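You operate a simulated robot arm through the tools that you are given. There is no shell and no other tool. Be economical: measure what you need, move in short steps, check, and stop when the job is done.

Carry out the task below with a simulated robot arm. There is one attempt and no reset: what you move stays moved.

Task
Restart the control box by its key, switch and brown button.
Fine: key off, switch off and on again, brown button once, key on, in that order.

The check looks at the end state, three seconds after you hand in, the way a careful person would. Anything else that was tipped, shoved, dropped, spilled or broken makes it a failure.

Robot
A 7-joint arm with a two-finger parallel gripper, fixed in place. Base frame: the origin is at the foot of the arm, x ahead of it, y to its left, z up; the work surface is at about z = 85. Lengths are in cm, angles in degrees, forces in N, time in s.
With the tool pointing down near the work surface it reaches from about 46 to 92 cm from the base axis. Its first joint turns from -115.0 to 115.0 degrees. Payload 3.91 kg.
The tool frame sits at the grasp point between the pads (the TCP): z along the fingers, y along the line on which they close. The tips reach 3 cm beyond it. The gripper opens to 11 cm. The fingers are 2 cm wide and 1 cm thick; the gripper's body (4.8 by 11.2 cm) begins 5.5 cm behind the TCP.
Orientation is that of the tool frame in the base frame, as a unit quaternion [w, x, y, z]. With the fingers straight down and closing along the base's y, the tool's x points along the base's -x, its y along +y and its z along -z.

Tools
- The arm moves only by the tool arm_command. Its argument "targets" is a list of rows, each a list of 7 numbers: the turn, a rotation vector about the tool's x, y, z in degrees, then the shift along the tool's x, y, z in mm, then the closure, from 0 (fully open) to 1 (shut). In form: [[rx, ry, rz, x, y, z, grip], ...]. A call has 1 to 20 rows; each row shifts and turns the commanded pose from where the row before left it, along the tool's axes as they then stand. Each row takes 0.2 s and may step no farther than 5 cm and 8.6 degrees from the row before; otherwise, or with a gripper value out of range, the whole call is refused. Where a pose cannot be reached the arm comes as near as it can. A force on the tool above 40 N (or 10 N above the force at the start of the call, whichever is more), or a blocked arm, ends the call early, and 0.2 s more pass. The fingers move at their own pace (about 15.3 cm/s each) and stop on an object; they squeeze with about 35 N. The grip force told is the motor's: it shows also when the fingers shut on nothing. Time passes only in rows, and 0.2 s behind the last, so rows that do not move let the fingers close. The reply holds the time, the measured pose of the TCP, the force on the tool along the base axes, the opening and the grip force, in the units named above and with some noise, with the torque about the TCP (base axes, N m) and any sound that the robot's microphone picked up.
- Cameras (640 x 400 px; columns grow to the right, rows downward): "scene" is fixed at [4.86, 65.14, 159.86]; the picture's right is [-0.85, -0.53, 0.00], its down [-0.23, 0.37, -0.90] and it looks along [0.48, -0.76, -0.44] (base axes); focal length 338 px, centre (320, 200). "wrist" rides on the gripper at [7.2, 1.7, -10.3] in the tool frame; the picture's right is [-0.23, 0.97, 0.00], its down [-0.76, -0.18, -0.62] and it looks along [-0.61, -0.14, 0.78] (tool axes); focal length 222 px, centre (320, 200). There is no depth. A picture from a camera that has moved, and an enlarged one, comes with that camera's place and axes in the base frame and with its lens.
- grab_frame(camera): a new picture of that camera. No time passes.
- lift_body(by): slides the trunk up (or, below 0, down) by that many cm; the arm rides with it, the base frame stays. It gives what a move gives, with no picture.
- zoom(camera, box): a new picture of the part [left, top, right, bottom] of that camera's present view, enlarged. No time passes.
- close_job(): hands the job in; it is judged then, once.

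Go step by step. Nothing tells you positions but the pictures and the camera data: compare them with the known pose of the tool, close in by small moves and look again before you grip or let go. The budget is 120 turns and 84 pictures, counting those below and the enlarged ones. Unless the task says otherwise, let go and move clear before handing in, and close with one line.

The tools are called as a command line: name --pt "numbers of a row" for each row, then --argument value for the rest, lists and objects as JSON in quotes. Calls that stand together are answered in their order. arm_command: Moves the arm, as the interface text tells. Its arguments: {"type":"object","properties":{"targets":{"type":"array","items":{"type":"array","items":{"type":"number"}}}},"required":["targets"]} The other tools are called the same way: lift_body (by) slides the trunk up or down; grab_frame (camera) takes a picture; zoom (camera, box) takes an enlarged picture of a part of a camera's view; close_job () hands the job in.

At the start:

```text
t: 0.0
ee_pos: [58.99, -31.06, 118.96]
tcp_rot: [0.0, 0.0, 1.0, 0.001]
contact_force: [0.4, 0.1, -0.2]
ft_torque: [0.02, 0.01, -0.01]
gripper_width: 10.98
finger_force: 0.1
trunk travel left (down, up): [-80.0, 19.0]
```

scene: 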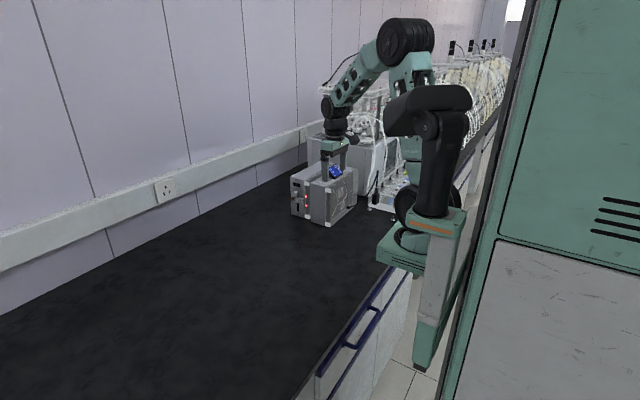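
wrist: 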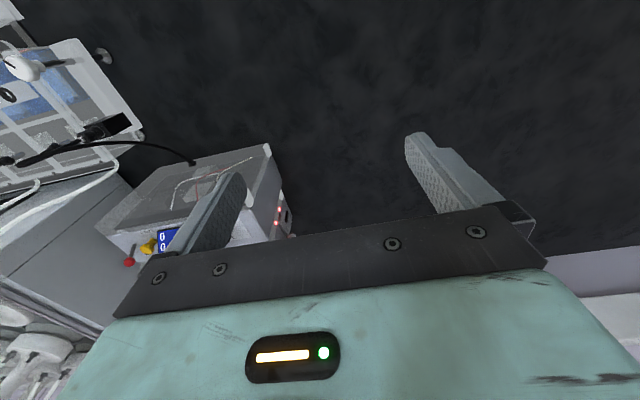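

I see a control box on the bench under the gripper; I'll zoom in on it from both cameras.

zoom --camera "scene" --box '[270, 130, 390, 235]'

zoom --camera "wrist" --box '[80, 130, 320, 280]'

```text
3.81 times, centred on (330, 182) of scene
camera zoom: at [4.86, 65.14, 159.86], right [-0.85, -0.53, 0.0], down [-0.23, 0.37, -0.9], along [0.48, -0.76, -0.44], focal length 1288 px, centre (282, 267)
```

zoom: 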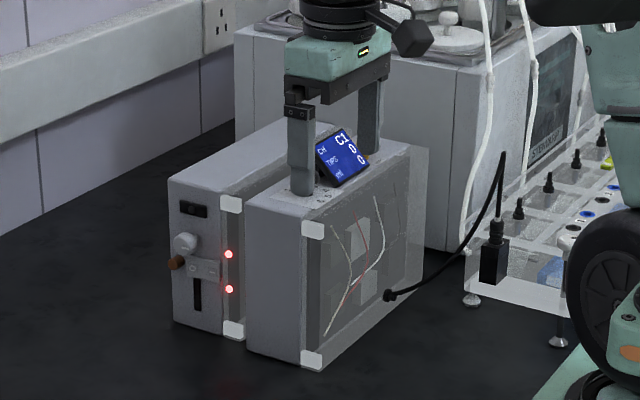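

```text
2.67 times, centred on (200, 205) of wrist
camera zoom: at [51.72, -29.19, 129.27], right [0.23, 0.97, 0.0], down [0.76, -0.18, 0.62], along [0.61, -0.14, -0.78], focal length 592 px, centre (640, 187)
```

zoom: 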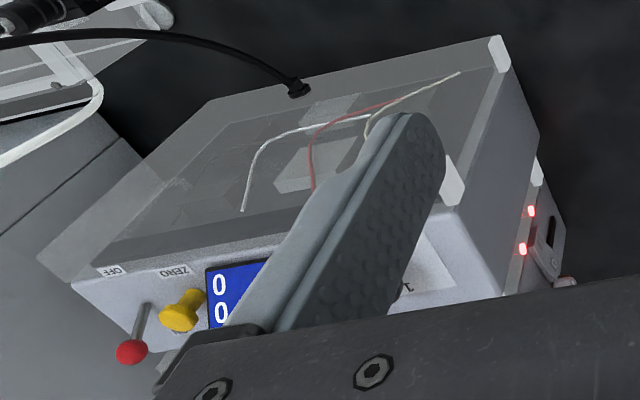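

The box has a face toward +y carrying two lights, a knob, something brown and a slot, and a top panel with OFF/ZERO. I back off to +y and then turn the tool horizontal toward that face for a better view.

arm_command --pt "0 0 0 0 50 0 0" --pt "0 0 0 0 50 0 0" --pt "0 0 0 0 50 0 0" --pt "0 0 0 0 50 0 0" --pt "0 0 0 0 50 0 0" --pt "0 0 0 0 50 0 0" --pt "8 0 0 0 0 0 0" --pt "8 0 0 0 0 0 0" --pt "8 0 0 0 0 0 0" --pt "8 0 0 0 0 0 0" --pt "8 0 0 0 0 0 0"

grab_frame --camera "wrist"

zoom --camera "scene" --box '[280, 155, 360, 230]'

```text
t: 2.4
ee_pos: [58.93, -1.14, 119.14]
tcp_rot: [0.0, 0.002, 0.94, -0.343]
contact_force: [0.6, -1.1, -0.4]
ft_torque: [0.01, -0.07, 0.03]
gripper_width: 10.99
finger_force: 0.1
trunk travel left (down, up): [-80.0, 19.0]
```

```text
79 pictures are left
camera wrist: at [51.71, 7.07, 125.79], right [0.23, 0.74, -0.63], down [0.76, 0.26, 0.59], along [0.61, -0.61, -0.51], focal length 222 px, centre (320, 200)
```

wrist: 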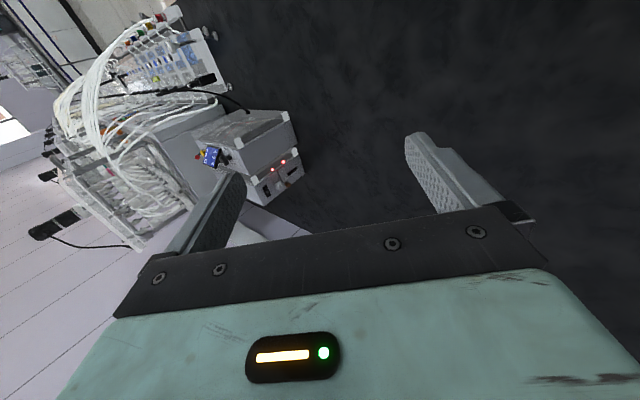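

```text
5.33 times, centred on (320, 192) of scene
camera zoom: at [4.86, 65.14, 159.86], right [-0.85, -0.53, 0.0], down [-0.23, 0.37, -0.9], along [0.48, -0.76, -0.44], focal length 1803 px, centre (320, 240)
```

zoom: 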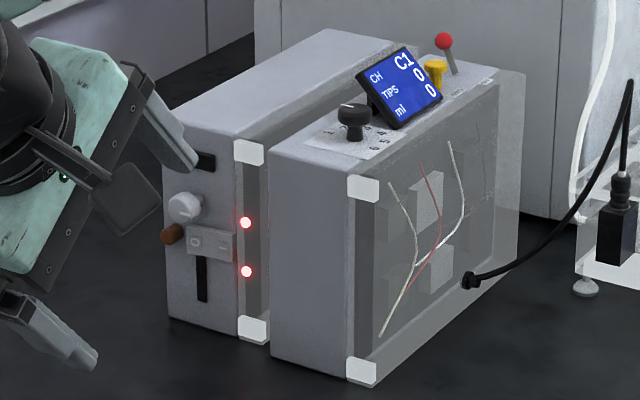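

There are two boxes: the wall-side one (x≈80–89, front y≈-44) has the knob, brown button and lights; the near one has a top panel. I finish turning the tool level and close in to look at the front face.

arm_command --pt "8.4 0 0 0 0 0 0" --pt "8.4 0 0 0 0 0 0" --pt "8.3 0 0 0 0 0 0" --pt "8.3 0 0 0 0 0 0" --pt "8.3 0 0 0 0 0 0" --pt "8.3 0 0 0 0 0 0" --pt "0 0 0 -35 0 0 0" --pt "0 0 0 -35 0 0 0" --pt "0 0 0 -30 0 0 0" --pt "0 0 0 -30 0 0 0" --pt "0 0 0 0 40 30 0" --pt "0 0 0 0 40 30 0" --pt "0 0 0 0 40 30 0" --pt "0 0 0 0 40 30 0"

grab_frame --camera "wrist"

grab_frame --camera "scene"

```text
t: 5.4
ee_pos: [71.99, -13.05, 102.93]
tcp_rot: [0.0, 0.0, 0.707, -0.707]
contact_force: [0.7, -0.2, -0.2]
ft_torque: [0.01, 0.02, 0.03]
gripper_width: 10.99
finger_force: 0.1
trunk travel left (down, up): [-80.0, 19.0]
```

```text
77 pictures are left
camera wrist: at [64.74, -2.63, 101.11], right [0.23, 0.0, -0.97], down [0.76, 0.62, 0.18], along [0.61, -0.78, 0.14], focal length 222 px, centre (320, 200)
```

wrist: 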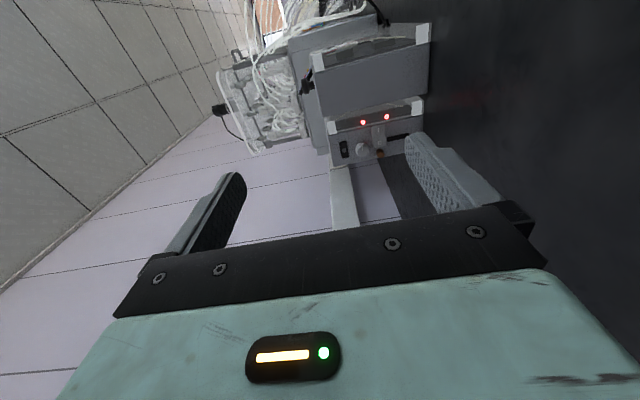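

```text
76 pictures are left
```

scene: 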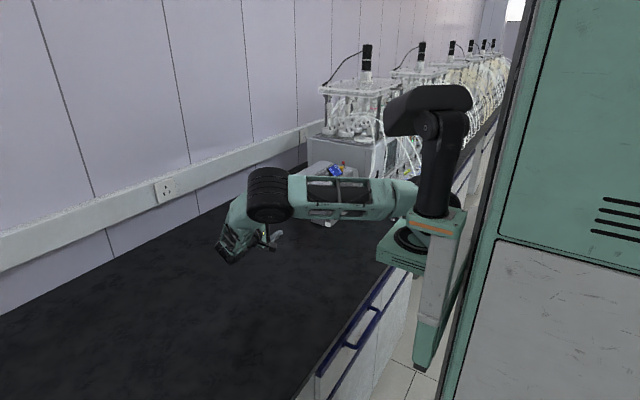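

zoom --camera "wrist" --box '[310, 90, 430, 170]'

```text
5.00 times, centred on (370, 130) of wrist
camera zoom: at [64.74, -2.63, 101.11], right [0.23, 0.0, -0.97], down [0.76, 0.62, 0.18], along [0.61, -0.78, 0.14], focal length 1111 px, centre (70, 550)
```

zoom: 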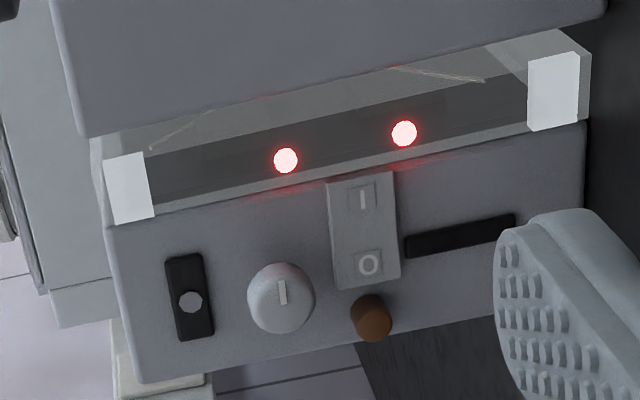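

The face shows (top to bottom) a black element with a grey dot, a white knob with a mark, an I/O plate, the brown button and a slot. I go closer to identify them.

arm_command --pt "0 0 0 0 0 35 0" --pt "0 0 0 0 0 35 0" --pt "0 0 0 0 0 35 0" --pt "0 0 0 0 20 30 0"

grab_frame --camera "wrist"

zoom --camera "wrist" --box '[260, 60, 440, 180]'

```text
t: 6.4
ee_pos: [71.92, -26.52, 101.03]
tcp_rot: [0.0, 0.0, 0.707, -0.707]
contact_force: [-0.1, 0.4, 0.4]
ft_torque: [0.03, -0.01, 0.03]
gripper_width: 10.99
finger_force: 0.0
trunk travel left (down, up): [-80.0, 19.0]
```

```text
74 pictures are left
camera wrist: at [64.49, -16.05, 99.18], right [0.23, 0.0, -0.97], down [0.76, 0.62, 0.18], along [0.61, -0.78, 0.14], focal length 222 px, centre (320, 200)
```

wrist: 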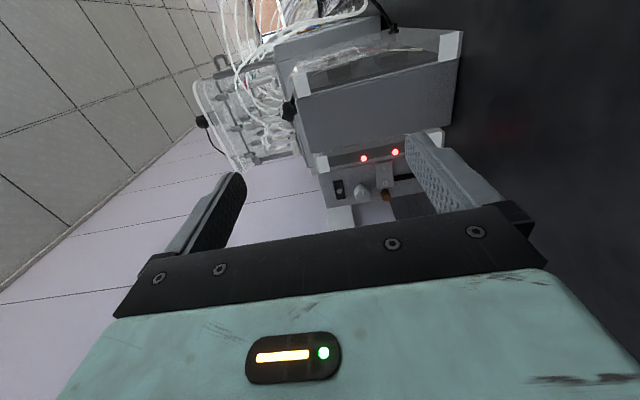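

```text
3.33 times, centred on (350, 120) of wrist
camera zoom: at [64.49, -16.05, 99.18], right [0.23, 0.0, -0.97], down [0.76, 0.62, 0.18], along [0.61, -0.78, 0.14], focal length 740 px, centre (220, 467)
```

zoom: 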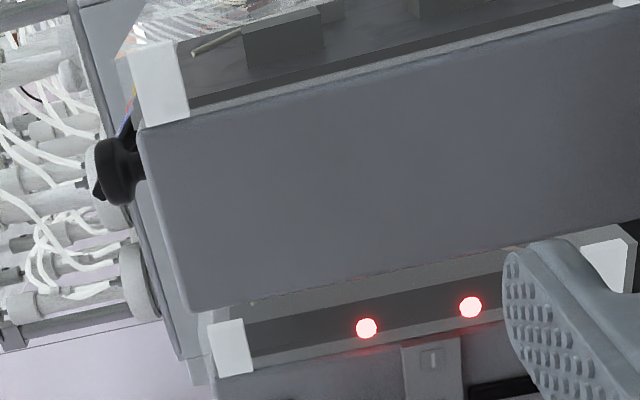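

The near box blocks the view; I shift +x by 13 cm and up slightly.

arm_command --pt "0 0 0 -45 0 0 0" --pt "0 0 0 -45 0 0 0" --pt "0 0 0 -40 0 0 0" --pt "0 0 0 0 0 0 0"

grab_frame --camera "wrist"

zoom --camera "wrist" --box '[260, 60, 440, 180]'

```text
t: 7.4
ee_pos: [84.66, -26.7, 101.01]
tcp_rot: [0.0, 0.001, -0.706, 0.708]
contact_force: [0.5, -0.8, 0.0]
ft_torque: [0.01, 0.02, -0.02]
gripper_width: 11.0
finger_force: 0.0
trunk travel left (down, up): [-80.0, 19.0]
```

```text
72 pictures are left
camera wrist: at [77.37, -16.23, 99.35], right [0.23, 0.0, -0.97], down [0.76, 0.62, 0.18], along [0.61, -0.78, 0.14], focal length 222 px, centre (320, 200)
```

wrist: 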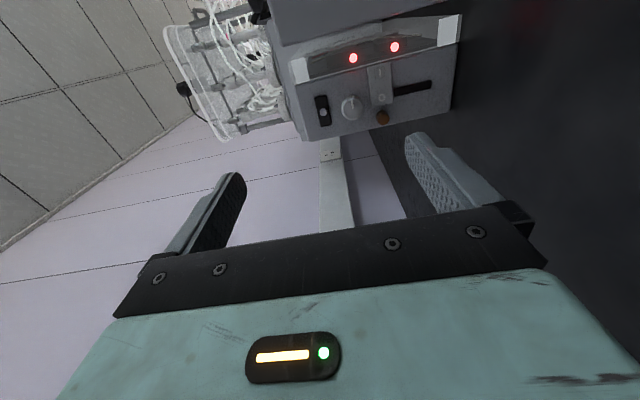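

```text
3.33 times, centred on (350, 120) of wrist
camera zoom: at [77.37, -16.23, 99.35], right [0.23, 0.0, -0.97], down [0.76, 0.62, 0.18], along [0.61, -0.78, 0.14], focal length 740 px, centre (220, 467)
```

zoom: 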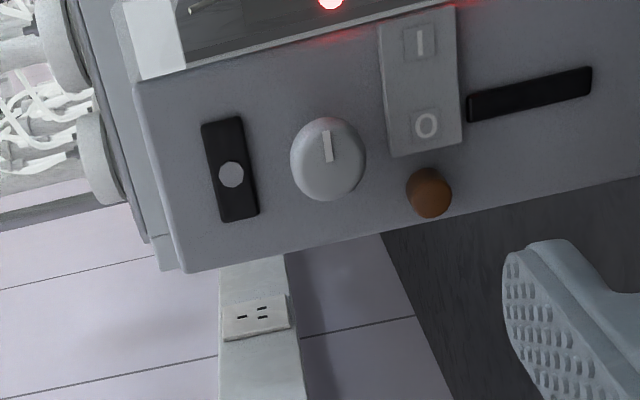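

zoom --camera "wrist" --box '[308, 56, 404, 134]'

zoom --camera "wrist" --box '[360, 56, 408, 134]'

```text
5.13 times, centred on (356, 95) of wrist
camera zoom: at [77.37, -16.23, 99.35], right [0.23, 0.0, -0.97], down [0.76, 0.62, 0.18], along [0.61, -0.78, 0.14], focal length 1139 px, centre (135, 738)
```

zoom: 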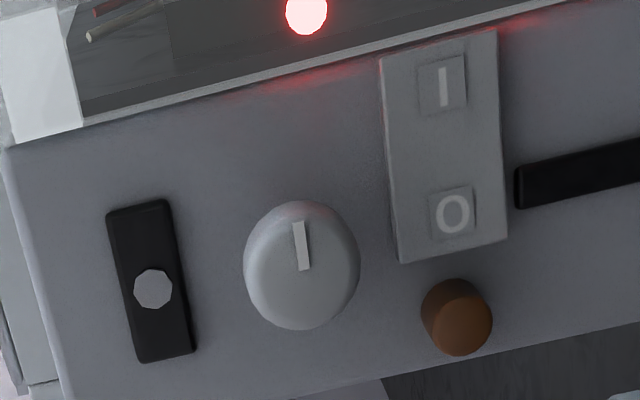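

```text
5.13 times, centred on (384, 95) of wrist
camera zoom: at [77.37, -16.23, 99.35], right [0.23, 0.0, -0.97], down [0.76, 0.62, 0.18], along [0.61, -0.78, 0.14], focal length 1139 px, centre (-8, 738)
```

zoom: 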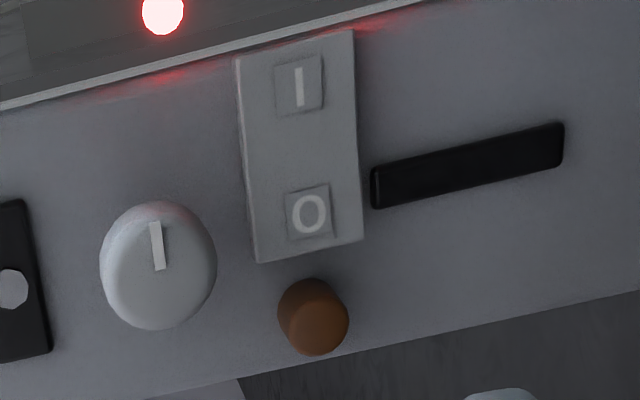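

zoom --camera "scene" --box '[285, 160, 365, 230]'

grab_frame --camera "scene"

```text
5.71 times, centred on (325, 195) of scene
camera zoom: at [4.86, 65.14, 159.86], right [-0.85, -0.53, 0.0], down [-0.23, 0.37, -0.9], along [0.48, -0.76, -0.44], focal length 1932 px, centre (291, 229)
```

zoom: 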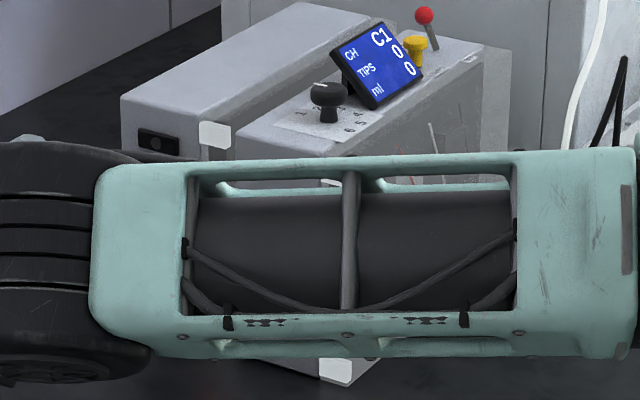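

```text
67 pictures are left
```

scene: 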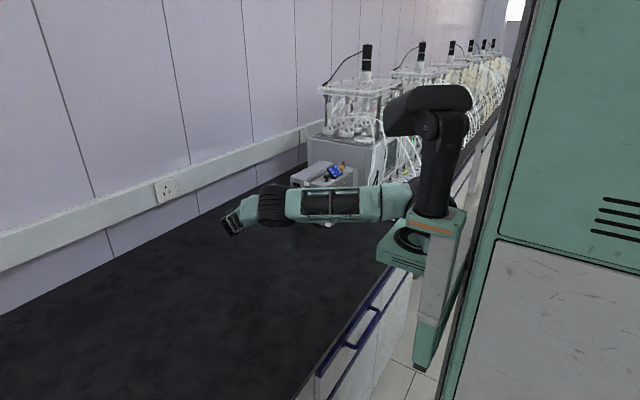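

Rough positions: knob (85.8, -43, 97.4), brown button (87.8, 94.0 high), I/O rocker around (84.5, 93.8), black plate (85.8, 100.8). I move closer to look for labels and the true nature of the parts.

arm_command --pt "0 0 0 0 0 35 0" --pt "0 0 0 0 0 30 0" --pt "0 0 0 0 0 0 0"

grab_frame --camera "wrist"

zoom --camera "wrist" --box '[280, 20, 440, 120]'

```text
t: 8.2
ee_pos: [84.59, -33.24, 101.06]
tcp_rot: [0.0, 0.0, -0.707, 0.707]
contact_force: [0.6, 0.1, 0.4]
ft_torque: [0.01, -0.01, -0.01]
gripper_width: 11.0
finger_force: 0.1
trunk travel left (down, up): [-80.0, 19.0]
```

```text
66 pictures are left
camera wrist: at [77.41, -22.72, 99.29], right [0.23, 0.0, -0.97], down [0.76, 0.62, 0.18], along [0.61, -0.78, 0.14], focal length 222 px, centre (320, 200)
```

wrist: 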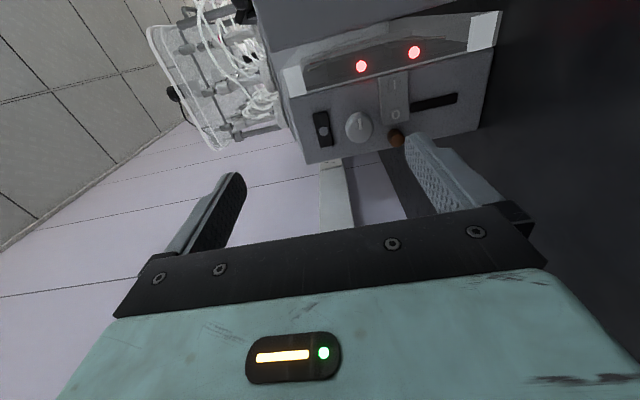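

```text
4.00 times, centred on (360, 70) of wrist
camera zoom: at [77.41, -22.72, 99.29], right [0.23, 0.0, -0.97], down [0.76, 0.62, 0.18], along [0.61, -0.78, 0.14], focal length 888 px, centre (160, 720)
```

zoom: 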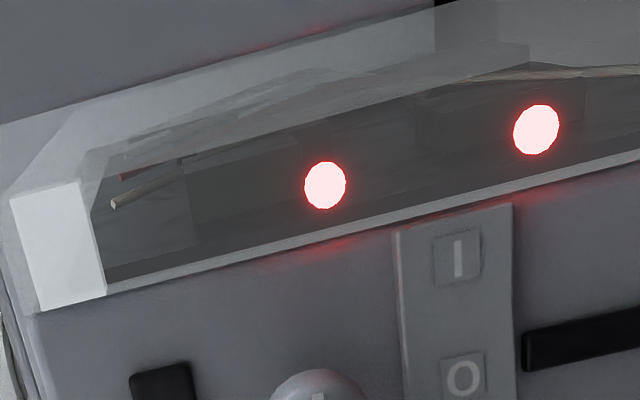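

zoom --camera "wrist" --box '[300, 70, 428, 150]'

```text
5.00 times, centred on (364, 110) of wrist
camera zoom: at [77.41, -22.72, 99.29], right [0.23, 0.0, -0.97], down [0.76, 0.62, 0.18], along [0.61, -0.78, 0.14], focal length 1111 px, centre (100, 650)
```

zoom: 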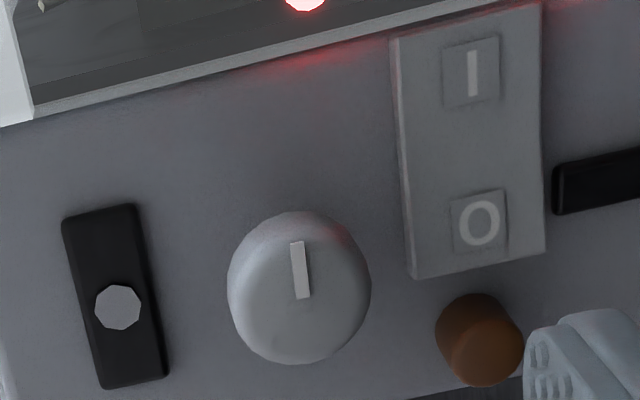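

zoom --camera "scene" --box '[284, 165, 324, 195]'

zoom --camera "wrist" --box '[300, 100, 348, 156]'

```text
13.33 times, centred on (304, 180) of scene
camera zoom: at [4.86, 65.14, 159.86], right [-0.85, -0.53, 0.0], down [-0.23, 0.37, -0.9], along [0.48, -0.76, -0.44], focal length 4507 px, centre (533, 467)
```

zoom: 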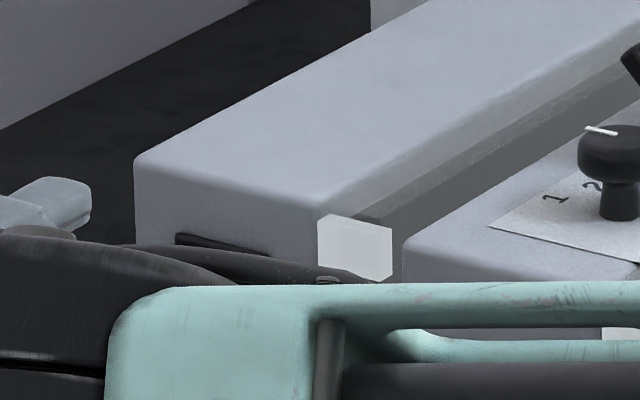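

```text
7.14 times, centred on (324, 128) of wrist
camera zoom: at [77.41, -22.72, 99.29], right [0.23, 0.0, -0.97], down [0.76, 0.62, 0.18], along [0.61, -0.78, 0.14], focal length 1587 px, centre (291, 714)
```

zoom: 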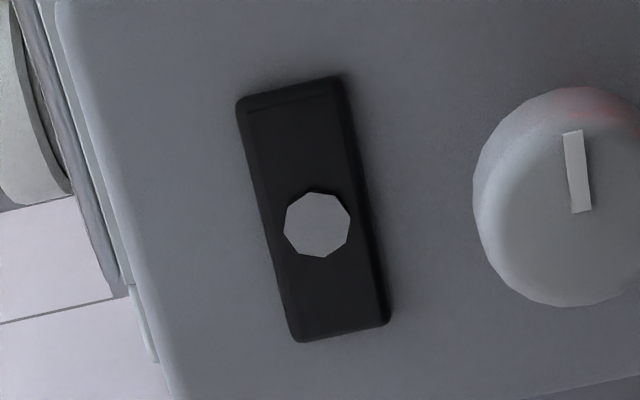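

It's still unclear whether the black bar with a grey disc or the white knob is the key, so I back off, rise and tilt the camera for an oblique view from above.

arm_command --pt "0 0 0 0 -30 -40 0" --pt "0 0 0 0 -40 0 0" --pt "0 0 0 0 -40 0 0" --pt "0 0 0 0 -40 0 0" --pt "-8.5 0 0 0 0 0 0" --pt "-8.5 0 0 0 0 0 0" --pt "-8.5 0 0 0 0 0 0" --pt "-8.5 0 0 0 0 0 0" --pt "-8.5 0 0 0 0 0 0" --pt "-8.5 0 0 0 0 0 0" --pt "-8.5 0 0 0 0 0 0" --pt "0 0 0 0 0 0 0"

grab_frame --camera "wrist"

zoom --camera "scene" --box '[284, 160, 344, 230]'

```text
t: 10.8
ee_pos: [84.99, -29.0, 116.08]
tcp_rot: [0.0, 0.0, 0.965, -0.262]
contact_force: [-0.5, 0.1, -0.7]
ft_torque: [-0.01, 0.01, -0.03]
gripper_width: 10.99
finger_force: 0.1
trunk travel left (down, up): [-80.0, 19.0]
```

```text
61 pictures are left
camera wrist: at [77.73, -22.21, 124.05], right [0.23, 0.84, -0.49], down [0.76, 0.16, 0.63], along [0.61, -0.52, -0.6], focal length 222 px, centre (320, 200)
```

wrist: 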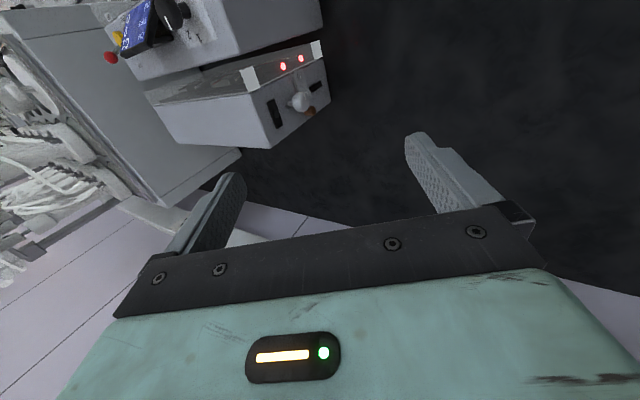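

```text
5.71 times, centred on (314, 195) of scene
camera zoom: at [4.86, 65.14, 159.86], right [-0.85, -0.53, 0.0], down [-0.23, 0.37, -0.9], along [0.48, -0.76, -0.44], focal length 1932 px, centre (354, 229)
```

zoom: 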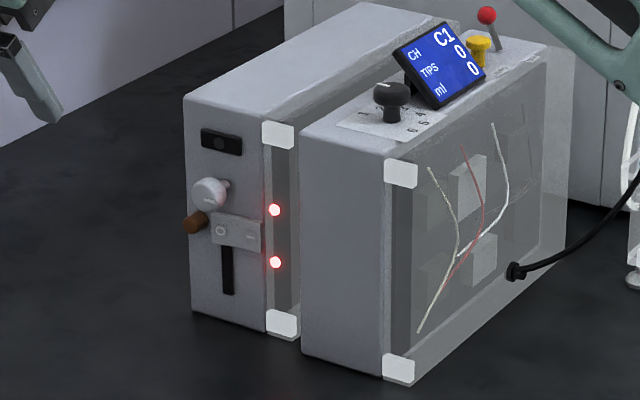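

zoom --camera "wrist" --box '[240, 40, 336, 150]'

zoom --camera "scene" --box '[300, 172, 330, 196]'

```text
3.64 times, centred on (288, 95) of wrist
camera zoom: at [77.73, -22.21, 124.05], right [0.23, 0.84, -0.49], down [0.76, 0.16, 0.63], along [0.61, -0.52, -0.6], focal length 808 px, centre (436, 582)
```

zoom: 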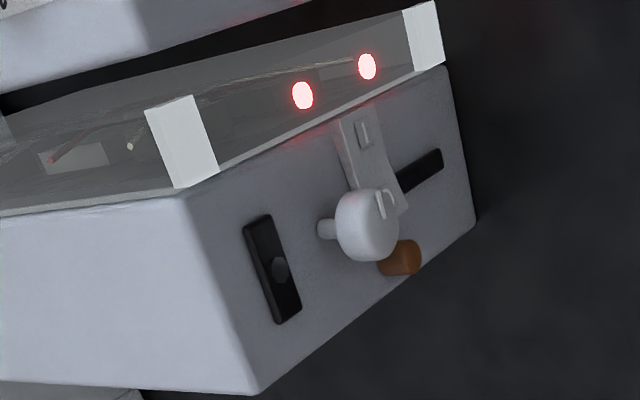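

```text
16.00 times, centred on (315, 184) of scene
camera zoom: at [4.86, 65.14, 159.86], right [-0.85, -0.53, 0.0], down [-0.23, 0.37, -0.9], along [0.48, -0.76, -0.44], focal length 5408 px, centre (400, 456)
```

zoom: 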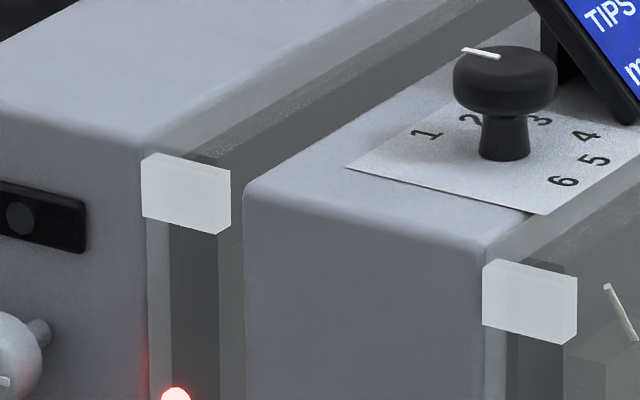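

The black bar's disc is flush (a connector), and the white knob stands on a stem at about (85.9, -43.2, 97.3) with the rocker and brown button below, so knob = key. I level the tool again, in front of the knob, with fingers part closed.

arm_command --pt "8.5 0 0 0 0 0 0.65" --pt "8.5 0 0 0 0 0 0.65" --pt "8.5 0 0 0 0 0 0.65" --pt "8.5 0 0 0 0 0 0.65" --pt "8.5 0 0 0 0 0 0.65" --pt "8.5 0 0 0 0 0 0.65" --pt "8.5 0 0 0 0 0 0.65" --pt "0 0 0 -9 40 0 0.65" --pt "0 0 0 0 40 0 0.65" --pt "0 0 0 0 40 0 0.65" --pt "0 0 0 0 40 20 0.65" --pt "0 0 0 0 28 35 0.65" --pt "0 0 0 0 0 0 0.65"

grab_frame --camera "wrist"

zoom --camera "wrist" --box '[260, 60, 420, 180]'

```text
t: 13.6
ee_pos: [86.0, -34.72, 97.37]
tcp_rot: [0.001, 0.0, 0.707, -0.707]
contact_force: [0.0, -0.1, 0.1]
ft_torque: [0.02, 0.0, -0.04]
gripper_width: 3.84
finger_force: 0.0
trunk travel left (down, up): [-80.0, 19.0]
```

```text
57 pictures are left
camera wrist: at [78.66, -24.28, 95.63], right [0.23, 0.0, -0.97], down [0.76, 0.62, 0.18], along [0.61, -0.78, 0.14], focal length 222 px, centre (320, 200)
```

wrist: 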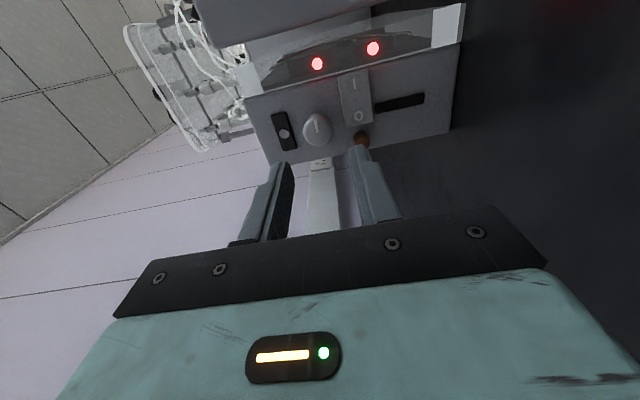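

```text
3.33 times, centred on (340, 120) of wrist
camera zoom: at [78.66, -24.28, 95.63], right [0.23, 0.0, -0.97], down [0.76, 0.62, 0.18], along [0.61, -0.78, 0.14], focal length 740 px, centre (253, 467)
```

zoom: 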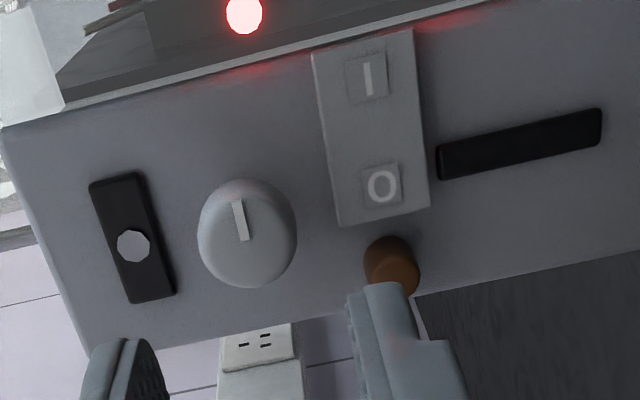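

The fingers are aligned with the knob; I advance to put the tips around it.

arm_command --pt "0 0 0 0 0 20 0.68" --pt "0 0 0 0 0 20 0.68" --pt "0 0 0 0 0 15 0.68" --pt "0 0 0 0 0 10 0.68" --pt "0 0 0 0 0 4 0.68" --pt "0 0 0 0 0 0 0.68"

zoom --camera "wrist" --box '[240, 60, 400, 200]'

```text
t: 15.0
ee_pos: [86.04, -41.48, 97.23]
tcp_rot: [0.0, 0.001, 0.708, -0.707]
contact_force: [0.5, 0.1, -0.3]
ft_torque: [-0.01, -0.02, 0.0]
gripper_width: 3.54
finger_force: 0.0
trunk travel left (down, up): [-80.0, 19.0]
```

```text
2.86 times, centred on (320, 130) of wrist
camera zoom: at [78.74, -31.04, 95.49], right [0.23, 0.0, -0.97], down [0.76, 0.62, 0.18], along [0.61, -0.78, 0.14], focal length 635 px, centre (320, 400)
```

zoom: 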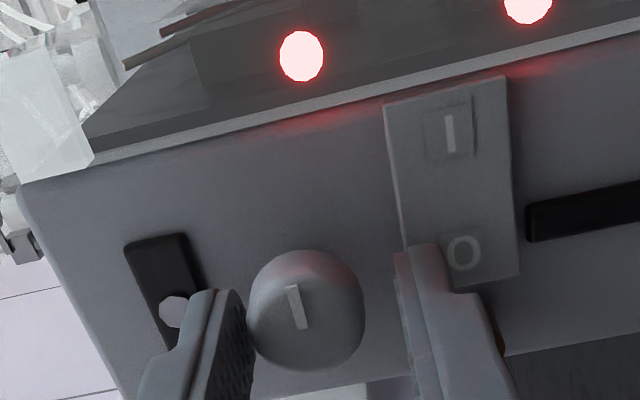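

arm_command --pt "0 0 0 3 -2 0 0.7" --pt "0 0 0 0 0 0 0.8" --pt "0 0 0 0 0 0 0.8"

zoom --camera "wrist" --box '[240, 60, 400, 200]'

```text
t: 15.8
ee_pos: [85.75, -41.43, 97.42]
tcp_rot: [0.0, 0.0, 0.707, -0.707]
contact_force: [2.4, 0.1, 3.6]
ft_torque: [-0.08, 0.01, -0.12]
gripper_width: 2.53
finger_force: 44.2
trunk travel left (down, up): [-80.0, 19.0]
```

```text
2.86 times, centred on (320, 130) of wrist
camera zoom: at [78.41, -31.02, 95.73], right [0.23, 0.0, -0.97], down [0.76, 0.62, 0.18], along [0.61, -0.78, 0.14], focal length 635 px, centre (320, 400)
```

zoom: 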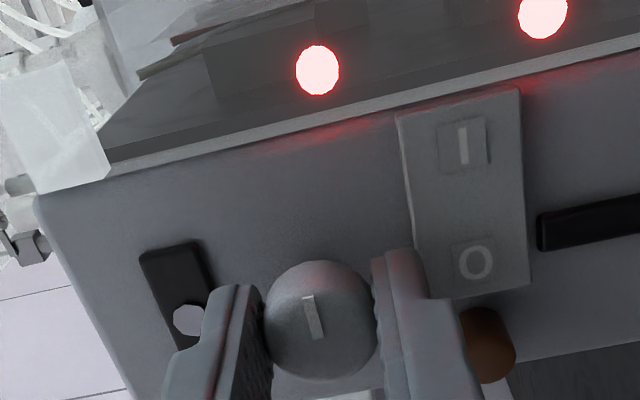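

Knob gripped (2.53 cm). I try a small counter-clockwise turn and watch torque and sound.

arm_command --pt "0 0 -6 0 0 0 0.8" --pt "0 0 -6 0 0 0 0.8" --pt "0 0 0 0 0 0 0.8"

zoom --camera "wrist" --box '[240, 60, 400, 200]'

```text
t: 16.6
ee_pos: [85.61, -41.44, 97.49]
tcp_rot: [-0.074, -0.076, 0.703, -0.703]
contact_force: [11.6, -4.3, 6.8]
ft_torque: [-0.22, -0.06, 0.22]
gripper_width: 2.54
finger_force: 45.4
trunk travel left (down, up): [-80.0, 19.0]
```

```text
2.86 times, centred on (320, 130) of wrist
camera zoom: at [78.2, -31.03, 97.3], right [0.02, 0.0, -1.0], down [0.78, 0.62, 0.01], along [0.62, -0.78, 0.01], focal length 635 px, centre (320, 400)
```

zoom: 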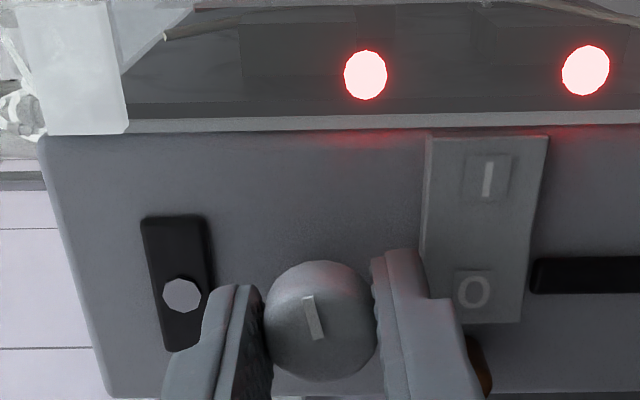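

The knob turns with the gripper easily; I relieve the side force slightly and continue.

arm_command --pt "0 0 -6 -2 -1 0 0.8" --pt "0 0 -6 0 0 0 0.8" --pt "0 0 -6 0 0 0 0.8" --pt "0 0 0 0 0 0 0.8"

zoom --camera "wrist" --box '[240, 60, 400, 200]'

```text
t: 17.6
ee_pos: [85.68, -41.41, 97.57]
tcp_rot: [0.184, 0.182, -0.683, 0.683]
contact_force: [-2.6, -0.7, 8.5]
ft_torque: [-0.15, 0.01, -0.23]
gripper_width: 2.54
finger_force: 45.5
trunk travel left (down, up): [-80.0, 19.0]
```

```text
2.86 times, centred on (320, 130) of wrist
camera zoom: at [78.58, -31.0, 99.63], right [-0.29, 0.0, -0.96], down [0.75, 0.62, -0.23], along [0.59, -0.78, -0.18], focal length 635 px, centre (320, 400)
```

zoom: 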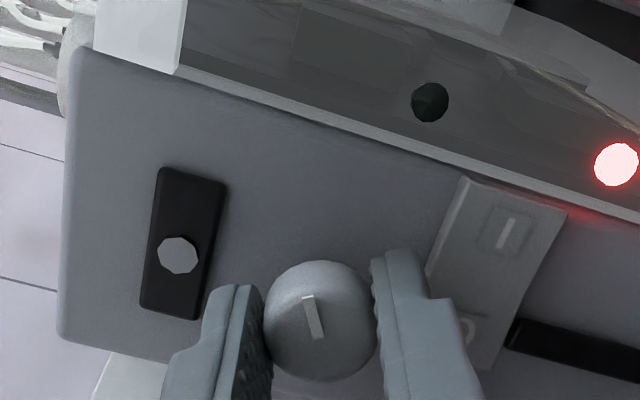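

One light (the upper) went dark: the knob is the key and this is the "off" direction. I continue toward its stop.

arm_command --pt "0 0 -6 0 -1 0 0.8" --pt "0 0 -6 0 0 0 0.8" --pt "0 0 -6 0 0 0 0.8" --pt "0 0 0 0 0 0 0.8"

```text
t: 18.6
ee_pos: [85.7, -41.57, 97.55]
tcp_rot: [-0.289, -0.287, 0.646, -0.646]
contact_force: [-16.1, 5.4, 4.5]
ft_torque: [-1.08, -0.01, -1.11]
gripper_width: 2.54
finger_force: 45.0
trunk travel left (down, up): [-80.0, 19.0]
```

grab_frame --camera "wrist"

zoom --camera "wrist" --box '[240, 60, 400, 200]'

```text
51 pictures are left
camera wrist: at [79.62, -31.0, 101.75], right [-0.57, 0.0, -0.82], down [0.64, 0.62, -0.45], along [0.51, -0.78, -0.36], focal length 222 px, centre (320, 200)
```

wrist: 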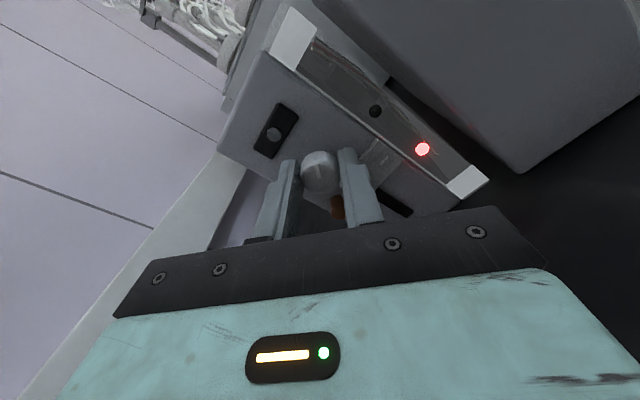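

```text
2.86 times, centred on (320, 130) of wrist
camera zoom: at [79.62, -31.0, 101.75], right [-0.57, 0.0, -0.82], down [0.64, 0.62, -0.45], along [0.51, -0.78, -0.36], focal length 635 px, centre (320, 400)
```

zoom: 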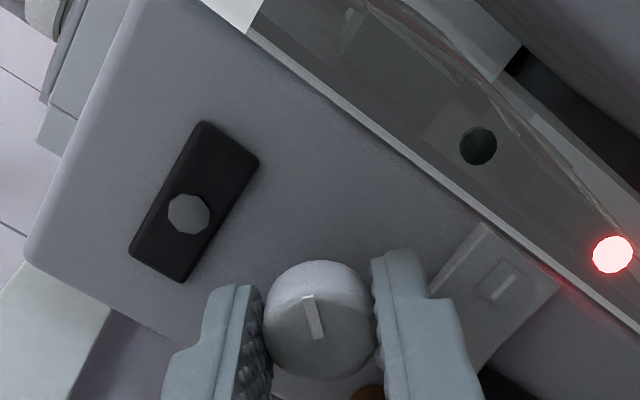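

arm_command --pt "0 0 0 1.3 1.5 0 0.8" --pt "0 0 -4 0 0 0 0.8" --pt "0 0 0 0 0 0 0.8"

```text
t: 19.4
ee_pos: [85.75, -41.44, 97.58]
tcp_rot: [-0.31, -0.31, 0.636, -0.635]
contact_force: [-2.3, -3.1, 2.4]
ft_torque: [0.16, 0.01, 0.28]
gripper_width: 2.56
finger_force: 45.5
trunk travel left (down, up): [-80.0, 19.0]
```

arm_command --pt "0 0 -5 0 0 0 0.8" --pt "0 0 -5 0 0 0 0.8" --pt "0 0 0 0 0 0 0.8"

zoom --camera "wrist" --box '[240, 60, 400, 200]'

```text
t: 20.2
ee_pos: [85.71, -41.44, 97.49]
tcp_rot: [-0.364, -0.365, 0.606, -0.606]
contact_force: [7.9, -9.4, 0.8]
ft_torque: [0.67, 0.0, 0.64]
gripper_width: 2.54
finger_force: 44.7
trunk travel left (down, up): [-80.0, 19.0]
```

```text
2.86 times, centred on (320, 130) of wrist
camera zoom: at [80.8, -31.03, 103.12], right [-0.75, 0.0, -0.66], down [0.51, 0.62, -0.59], along [0.41, -0.78, -0.47], focal length 635 px, centre (320, 400)
```

zoom: 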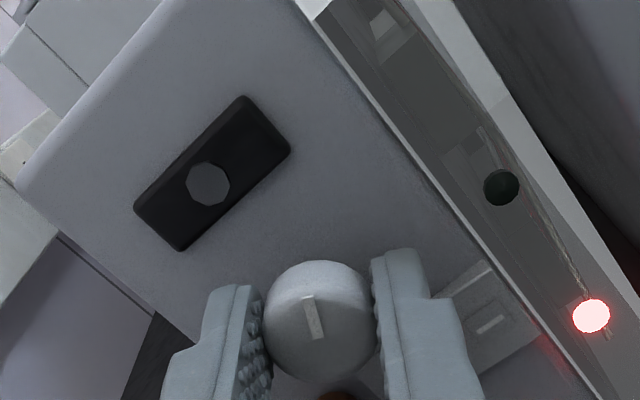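

No stop yet at ~62°; I keep turning toward 90°.

arm_command --pt "0 0 -5 0 0 -0.5 0.8" --pt "0 0 -5 0 0 0 0.8" --pt "0 0 -5 0 0 0 0.8" --pt "0 0 0 0 0 0 0.8"

zoom --camera "wrist" --box '[240, 60, 400, 200]'

```text
t: 21.2
ee_pos: [85.8, -41.37, 97.61]
tcp_rot: [-0.441, -0.441, 0.553, -0.553]
contact_force: [18.2, -20.4, 2.8]
ft_torque: [0.28, 0.0, 0.54]
gripper_width: 2.56
finger_force: 45.0
trunk travel left (down, up): [-80.0, 19.0]
```

```text
2.86 times, centred on (320, 130) of wrist
camera zoom: at [82.45, -31.02, 104.19], right [-0.9, 0.0, -0.44], down [0.34, 0.62, -0.7], along [0.27, -0.78, -0.56], focal length 635 px, centre (320, 400)
```

zoom: 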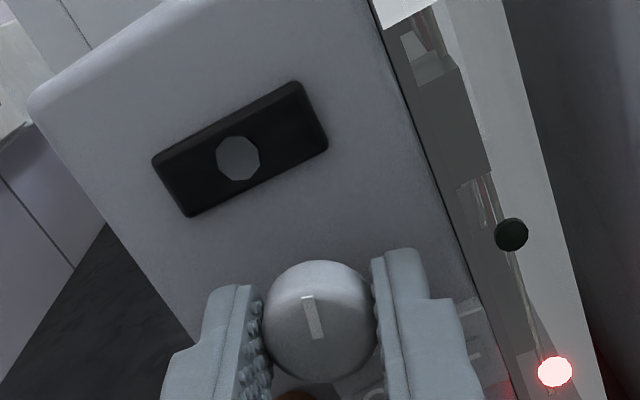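

arm_command --pt "0 0 0 0 -1.7 1 0.8" --pt "0 0 -5 0 0 0 0.8" --pt "0 0 -5 0 0 0 0.8" --pt "0 0 -3 0 0 0 0.8" --pt "0 0 0 0 0 0 0.8"

zoom --camera "wrist" --box '[240, 60, 400, 200]'

```text
t: 22.4
ee_pos: [85.78, -41.48, 97.59]
tcp_rot: [0.5, 0.5, -0.5, 0.499]
contact_force: [3.0, -9.6, -0.9]
ft_torque: [-1.08, -0.03, 0.06]
gripper_width: 2.56
finger_force: 45.0
trunk travel left (down, up): [-80.0, 19.0]
```

```text
2.86 times, centred on (320, 130) of wrist
camera zoom: at [84.09, -31.01, 104.76], right [-0.97, 0.0, -0.23], down [0.18, 0.62, -0.76], along [0.14, -0.78, -0.61], focal length 635 px, centre (320, 400)
```

zoom: 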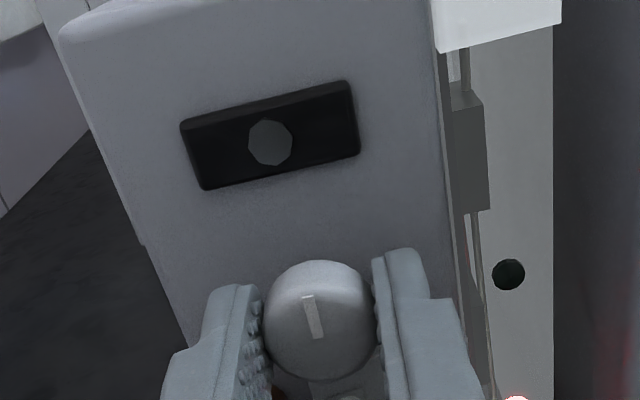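

Now at 90° with the mark pointing up. I test a bit further for a stop.

arm_command --pt "0 0 -4 0 0 0 0.8" --pt "0 0 -4 0 0 0 0.8" --pt "0 0 0 0 0 0 0.8"

zoom --camera "wrist" --box '[240, 60, 400, 200]'

```text
t: 23.2
ee_pos: [85.85, -41.4, 97.56]
tcp_rot: [0.534, 0.534, -0.464, 0.463]
contact_force: [-6.7, 1.1, -4.1]
ft_torque: [-0.16, -0.38, -0.14]
gripper_width: 2.56
finger_force: 45.4
trunk travel left (down, up): [-80.0, 19.0]
```

```text
2.86 times, centred on (320, 130) of wrist
camera zoom: at [85.11, -30.92, 104.86], right [-1.0, 0.0, -0.09], down [0.07, 0.62, -0.78], along [0.05, -0.78, -0.62], focal length 635 px, centre (320, 400)
```

zoom: 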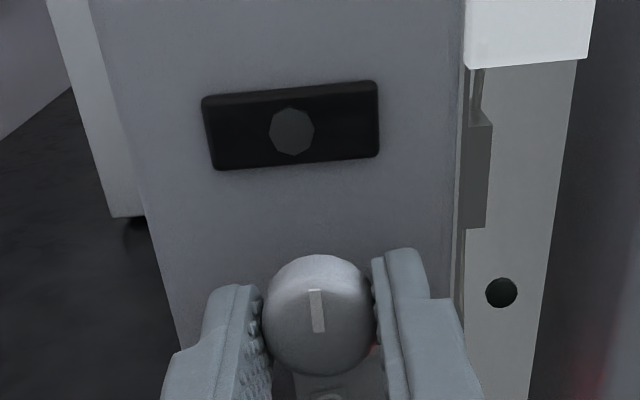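

The knob hit a stop at ~90° (torque appeared, slight slip), so the key is fully off and its light is dark. I release and back out, squaring the tool to -90°.

arm_command --pt "0 0 4 0 0 0 0.7" --pt "0 0 0 0 0 0 0.68" --pt "0 0 0 0 0 0 0.68" --pt "0 0 0 0 0 -25 0.68" --pt "0 0 4 0 0 -30 0.68" --pt "0 0 0 0 0 -20 0.68" --pt "0 0 0 0 0 0 0.68"

zoom --camera "wrist" --box '[200, 30, 420, 200]'

```text
t: 24.8
ee_pos: [85.85, -33.92, 97.51]
tcp_rot: [0.5, 0.5, -0.5, 0.5]
contact_force: [0.4, -0.8, 0.4]
ft_torque: [0.01, 0.0, 0.01]
gripper_width: 3.52
finger_force: 0.0
trunk travel left (down, up): [-80.0, 19.0]
```

```text
2.35 times, centred on (310, 115) of wrist
camera zoom: at [84.17, -23.48, 104.76], right [-0.97, 0.0, -0.23], down [0.18, 0.62, -0.76], along [0.14, -0.78, -0.61], focal length 523 px, centre (344, 400)
```

zoom: 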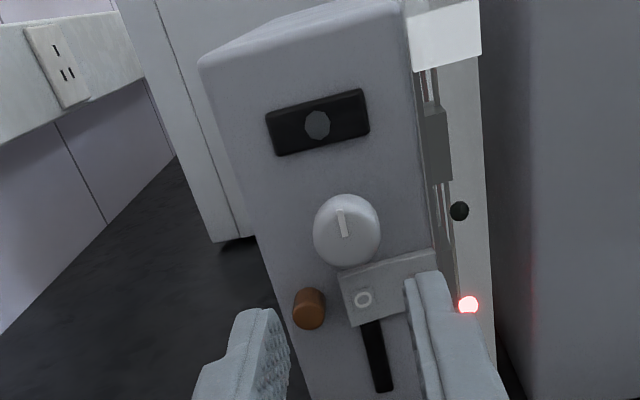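

Clear view: key mark is up (off). The O end of the rocker is at about x 86, z 93.3, brown button at x 88. I close the fingers and line up at x 85.7, z 93.3 to press O.

arm_command --pt "0 0 0 -21 1.5 0 1" --pt "0 0 0 -21 0 0 1" --pt "0 0 0 0 0 25 1" --pt "0 0 0 0 0 20 1" --pt "0 0 0 0 0 0 1" --pt "0 0 0 0 0 0 1"

zoom --camera "wrist" --box '[220, 50, 420, 190]'

```text
t: 26.2
ee_pos: [85.61, -38.34, 93.46]
tcp_rot: [0.501, 0.499, -0.5, 0.5]
contact_force: [0.1, 0.1, 0.8]
ft_torque: [0.0, -0.02, 0.05]
gripper_width: 0.0
finger_force: 34.9
trunk travel left (down, up): [-80.0, 19.0]
```

```text
2.86 times, centred on (320, 120) of wrist
camera zoom: at [83.89, -27.92, 100.58], right [-0.97, 0.0, -0.23], down [0.18, 0.62, -0.76], along [0.14, -0.78, -0.61], focal length 635 px, centre (320, 429)
```

zoom: 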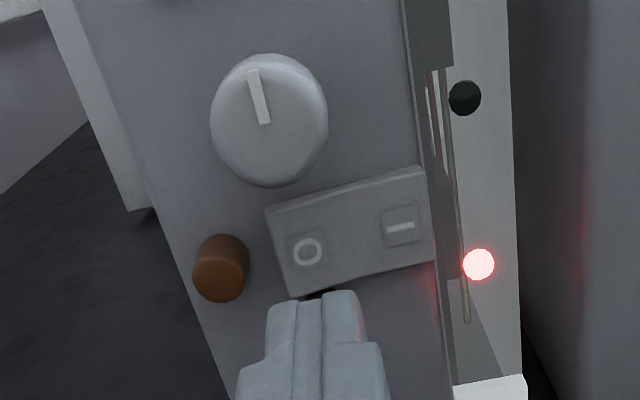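

Aligned; I advance gently and press until contact or click.

arm_command --pt "0 0 0 0 0 20 1" --pt "0 0 0 0 0 8 1" --pt "0 0 0 0 0 4 1" --pt "0 0 0 0 0 3 1" --pt "0 0 0 0 0 2 1" --pt "0 0 0 0 0 2 1"

zoom --camera "wrist" --box '[220, 50, 420, 190]'

```text
t: 27.6
ee_pos: [85.74, -41.99, 93.38]
tcp_rot: [0.498, 0.501, -0.5, 0.5]
contact_force: [-6.7, 26.5, -2.6]
ft_torque: [0.02, -0.02, -0.49]
gripper_width: 0.0
finger_force: 34.6
trunk travel left (down, up): [-80.0, 19.0]
```

```text
2.86 times, centred on (320, 120) of wrist
camera zoom: at [83.97, -31.53, 100.51], right [-0.97, 0.0, -0.23], down [0.18, 0.62, -0.76], along [0.14, -0.78, -0.61], focal length 635 px, centre (320, 429)
```

zoom: 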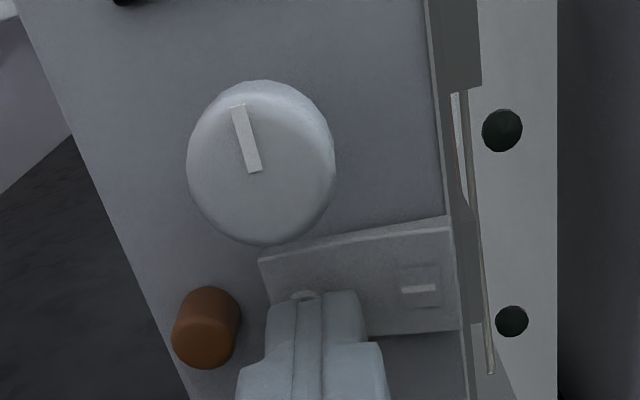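

The second light went dark: switch off. I back off, shift to the I end and press it.

arm_command --pt "0 0 0 0 0 -30 1" --pt "0 0 0 0 11 0 1" --pt "0 0 0 0 11 0 1" --pt "0 0 0 0 0 0 1" --pt "0 0 0 0 0 18 1" --pt "0 0 0 0 0 4 1" --pt "0 0 0 0 0 3 1" --pt "0 0 0 0 0 2 1" --pt "0 0 0 0 0 2 1"

zoom --camera "wrist" --box '[220, 50, 420, 190]'

```text
t: 29.6
ee_pos: [83.39, -41.92, 93.49]
tcp_rot: [-0.499, -0.5, 0.501, -0.5]
contact_force: [-11.7, 22.4, -0.5]
ft_torque: [-0.03, -0.04, -0.08]
gripper_width: 0.03
finger_force: 35.4
trunk travel left (down, up): [-80.0, 19.0]
```

```text
2.86 times, centred on (320, 120) of wrist
camera zoom: at [81.68, -31.52, 100.55], right [-0.97, 0.0, -0.23], down [0.18, 0.62, -0.76], along [0.14, -0.78, -0.61], focal length 635 px, centre (320, 429)
```

zoom: 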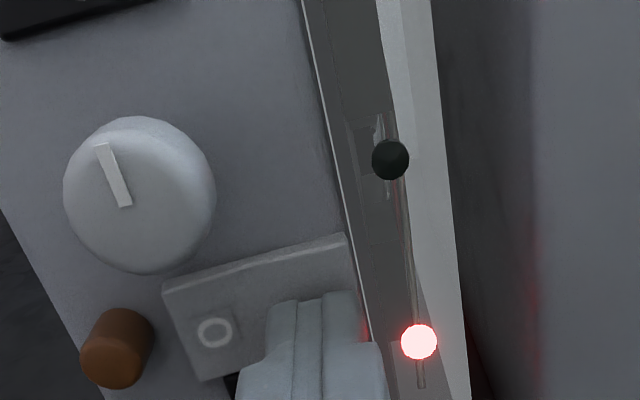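

The switch light is back on. Next the brown button: back off, move to x≈88.3, and check alignment.

arm_command --pt "0 0 0 0 0 -40 1" --pt "0 0 0 2 -25 0 1" --pt "0 0 0 0 -24 0 1" --pt "0 0 0 0 0 10 1" --pt "0 0 0 0 0 0 1"

zoom --camera "wrist" --box '[220, 50, 420, 190]'

```text
t: 30.8
ee_pos: [87.75, -39.35, 93.58]
tcp_rot: [-0.5, -0.499, 0.501, -0.5]
contact_force: [0.0, -0.2, 0.2]
ft_torque: [0.0, -0.03, -0.01]
gripper_width: 0.0
finger_force: 35.6
out of reach, approached as far as the arm can: row 3
trunk travel left (down, up): [-80.0, 19.0]
```

```text
2.86 times, centred on (320, 120) of wrist
camera zoom: at [86.16, -28.8, 100.9], right [-0.97, 0.0, -0.23], down [0.18, 0.62, -0.76], along [0.14, -0.78, -0.61], focal length 635 px, centre (320, 429)
```

zoom: 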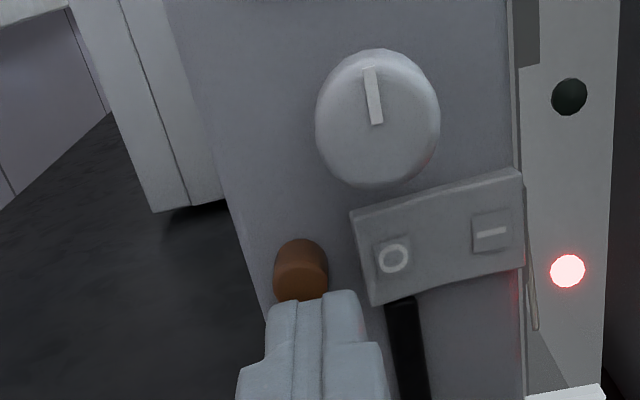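

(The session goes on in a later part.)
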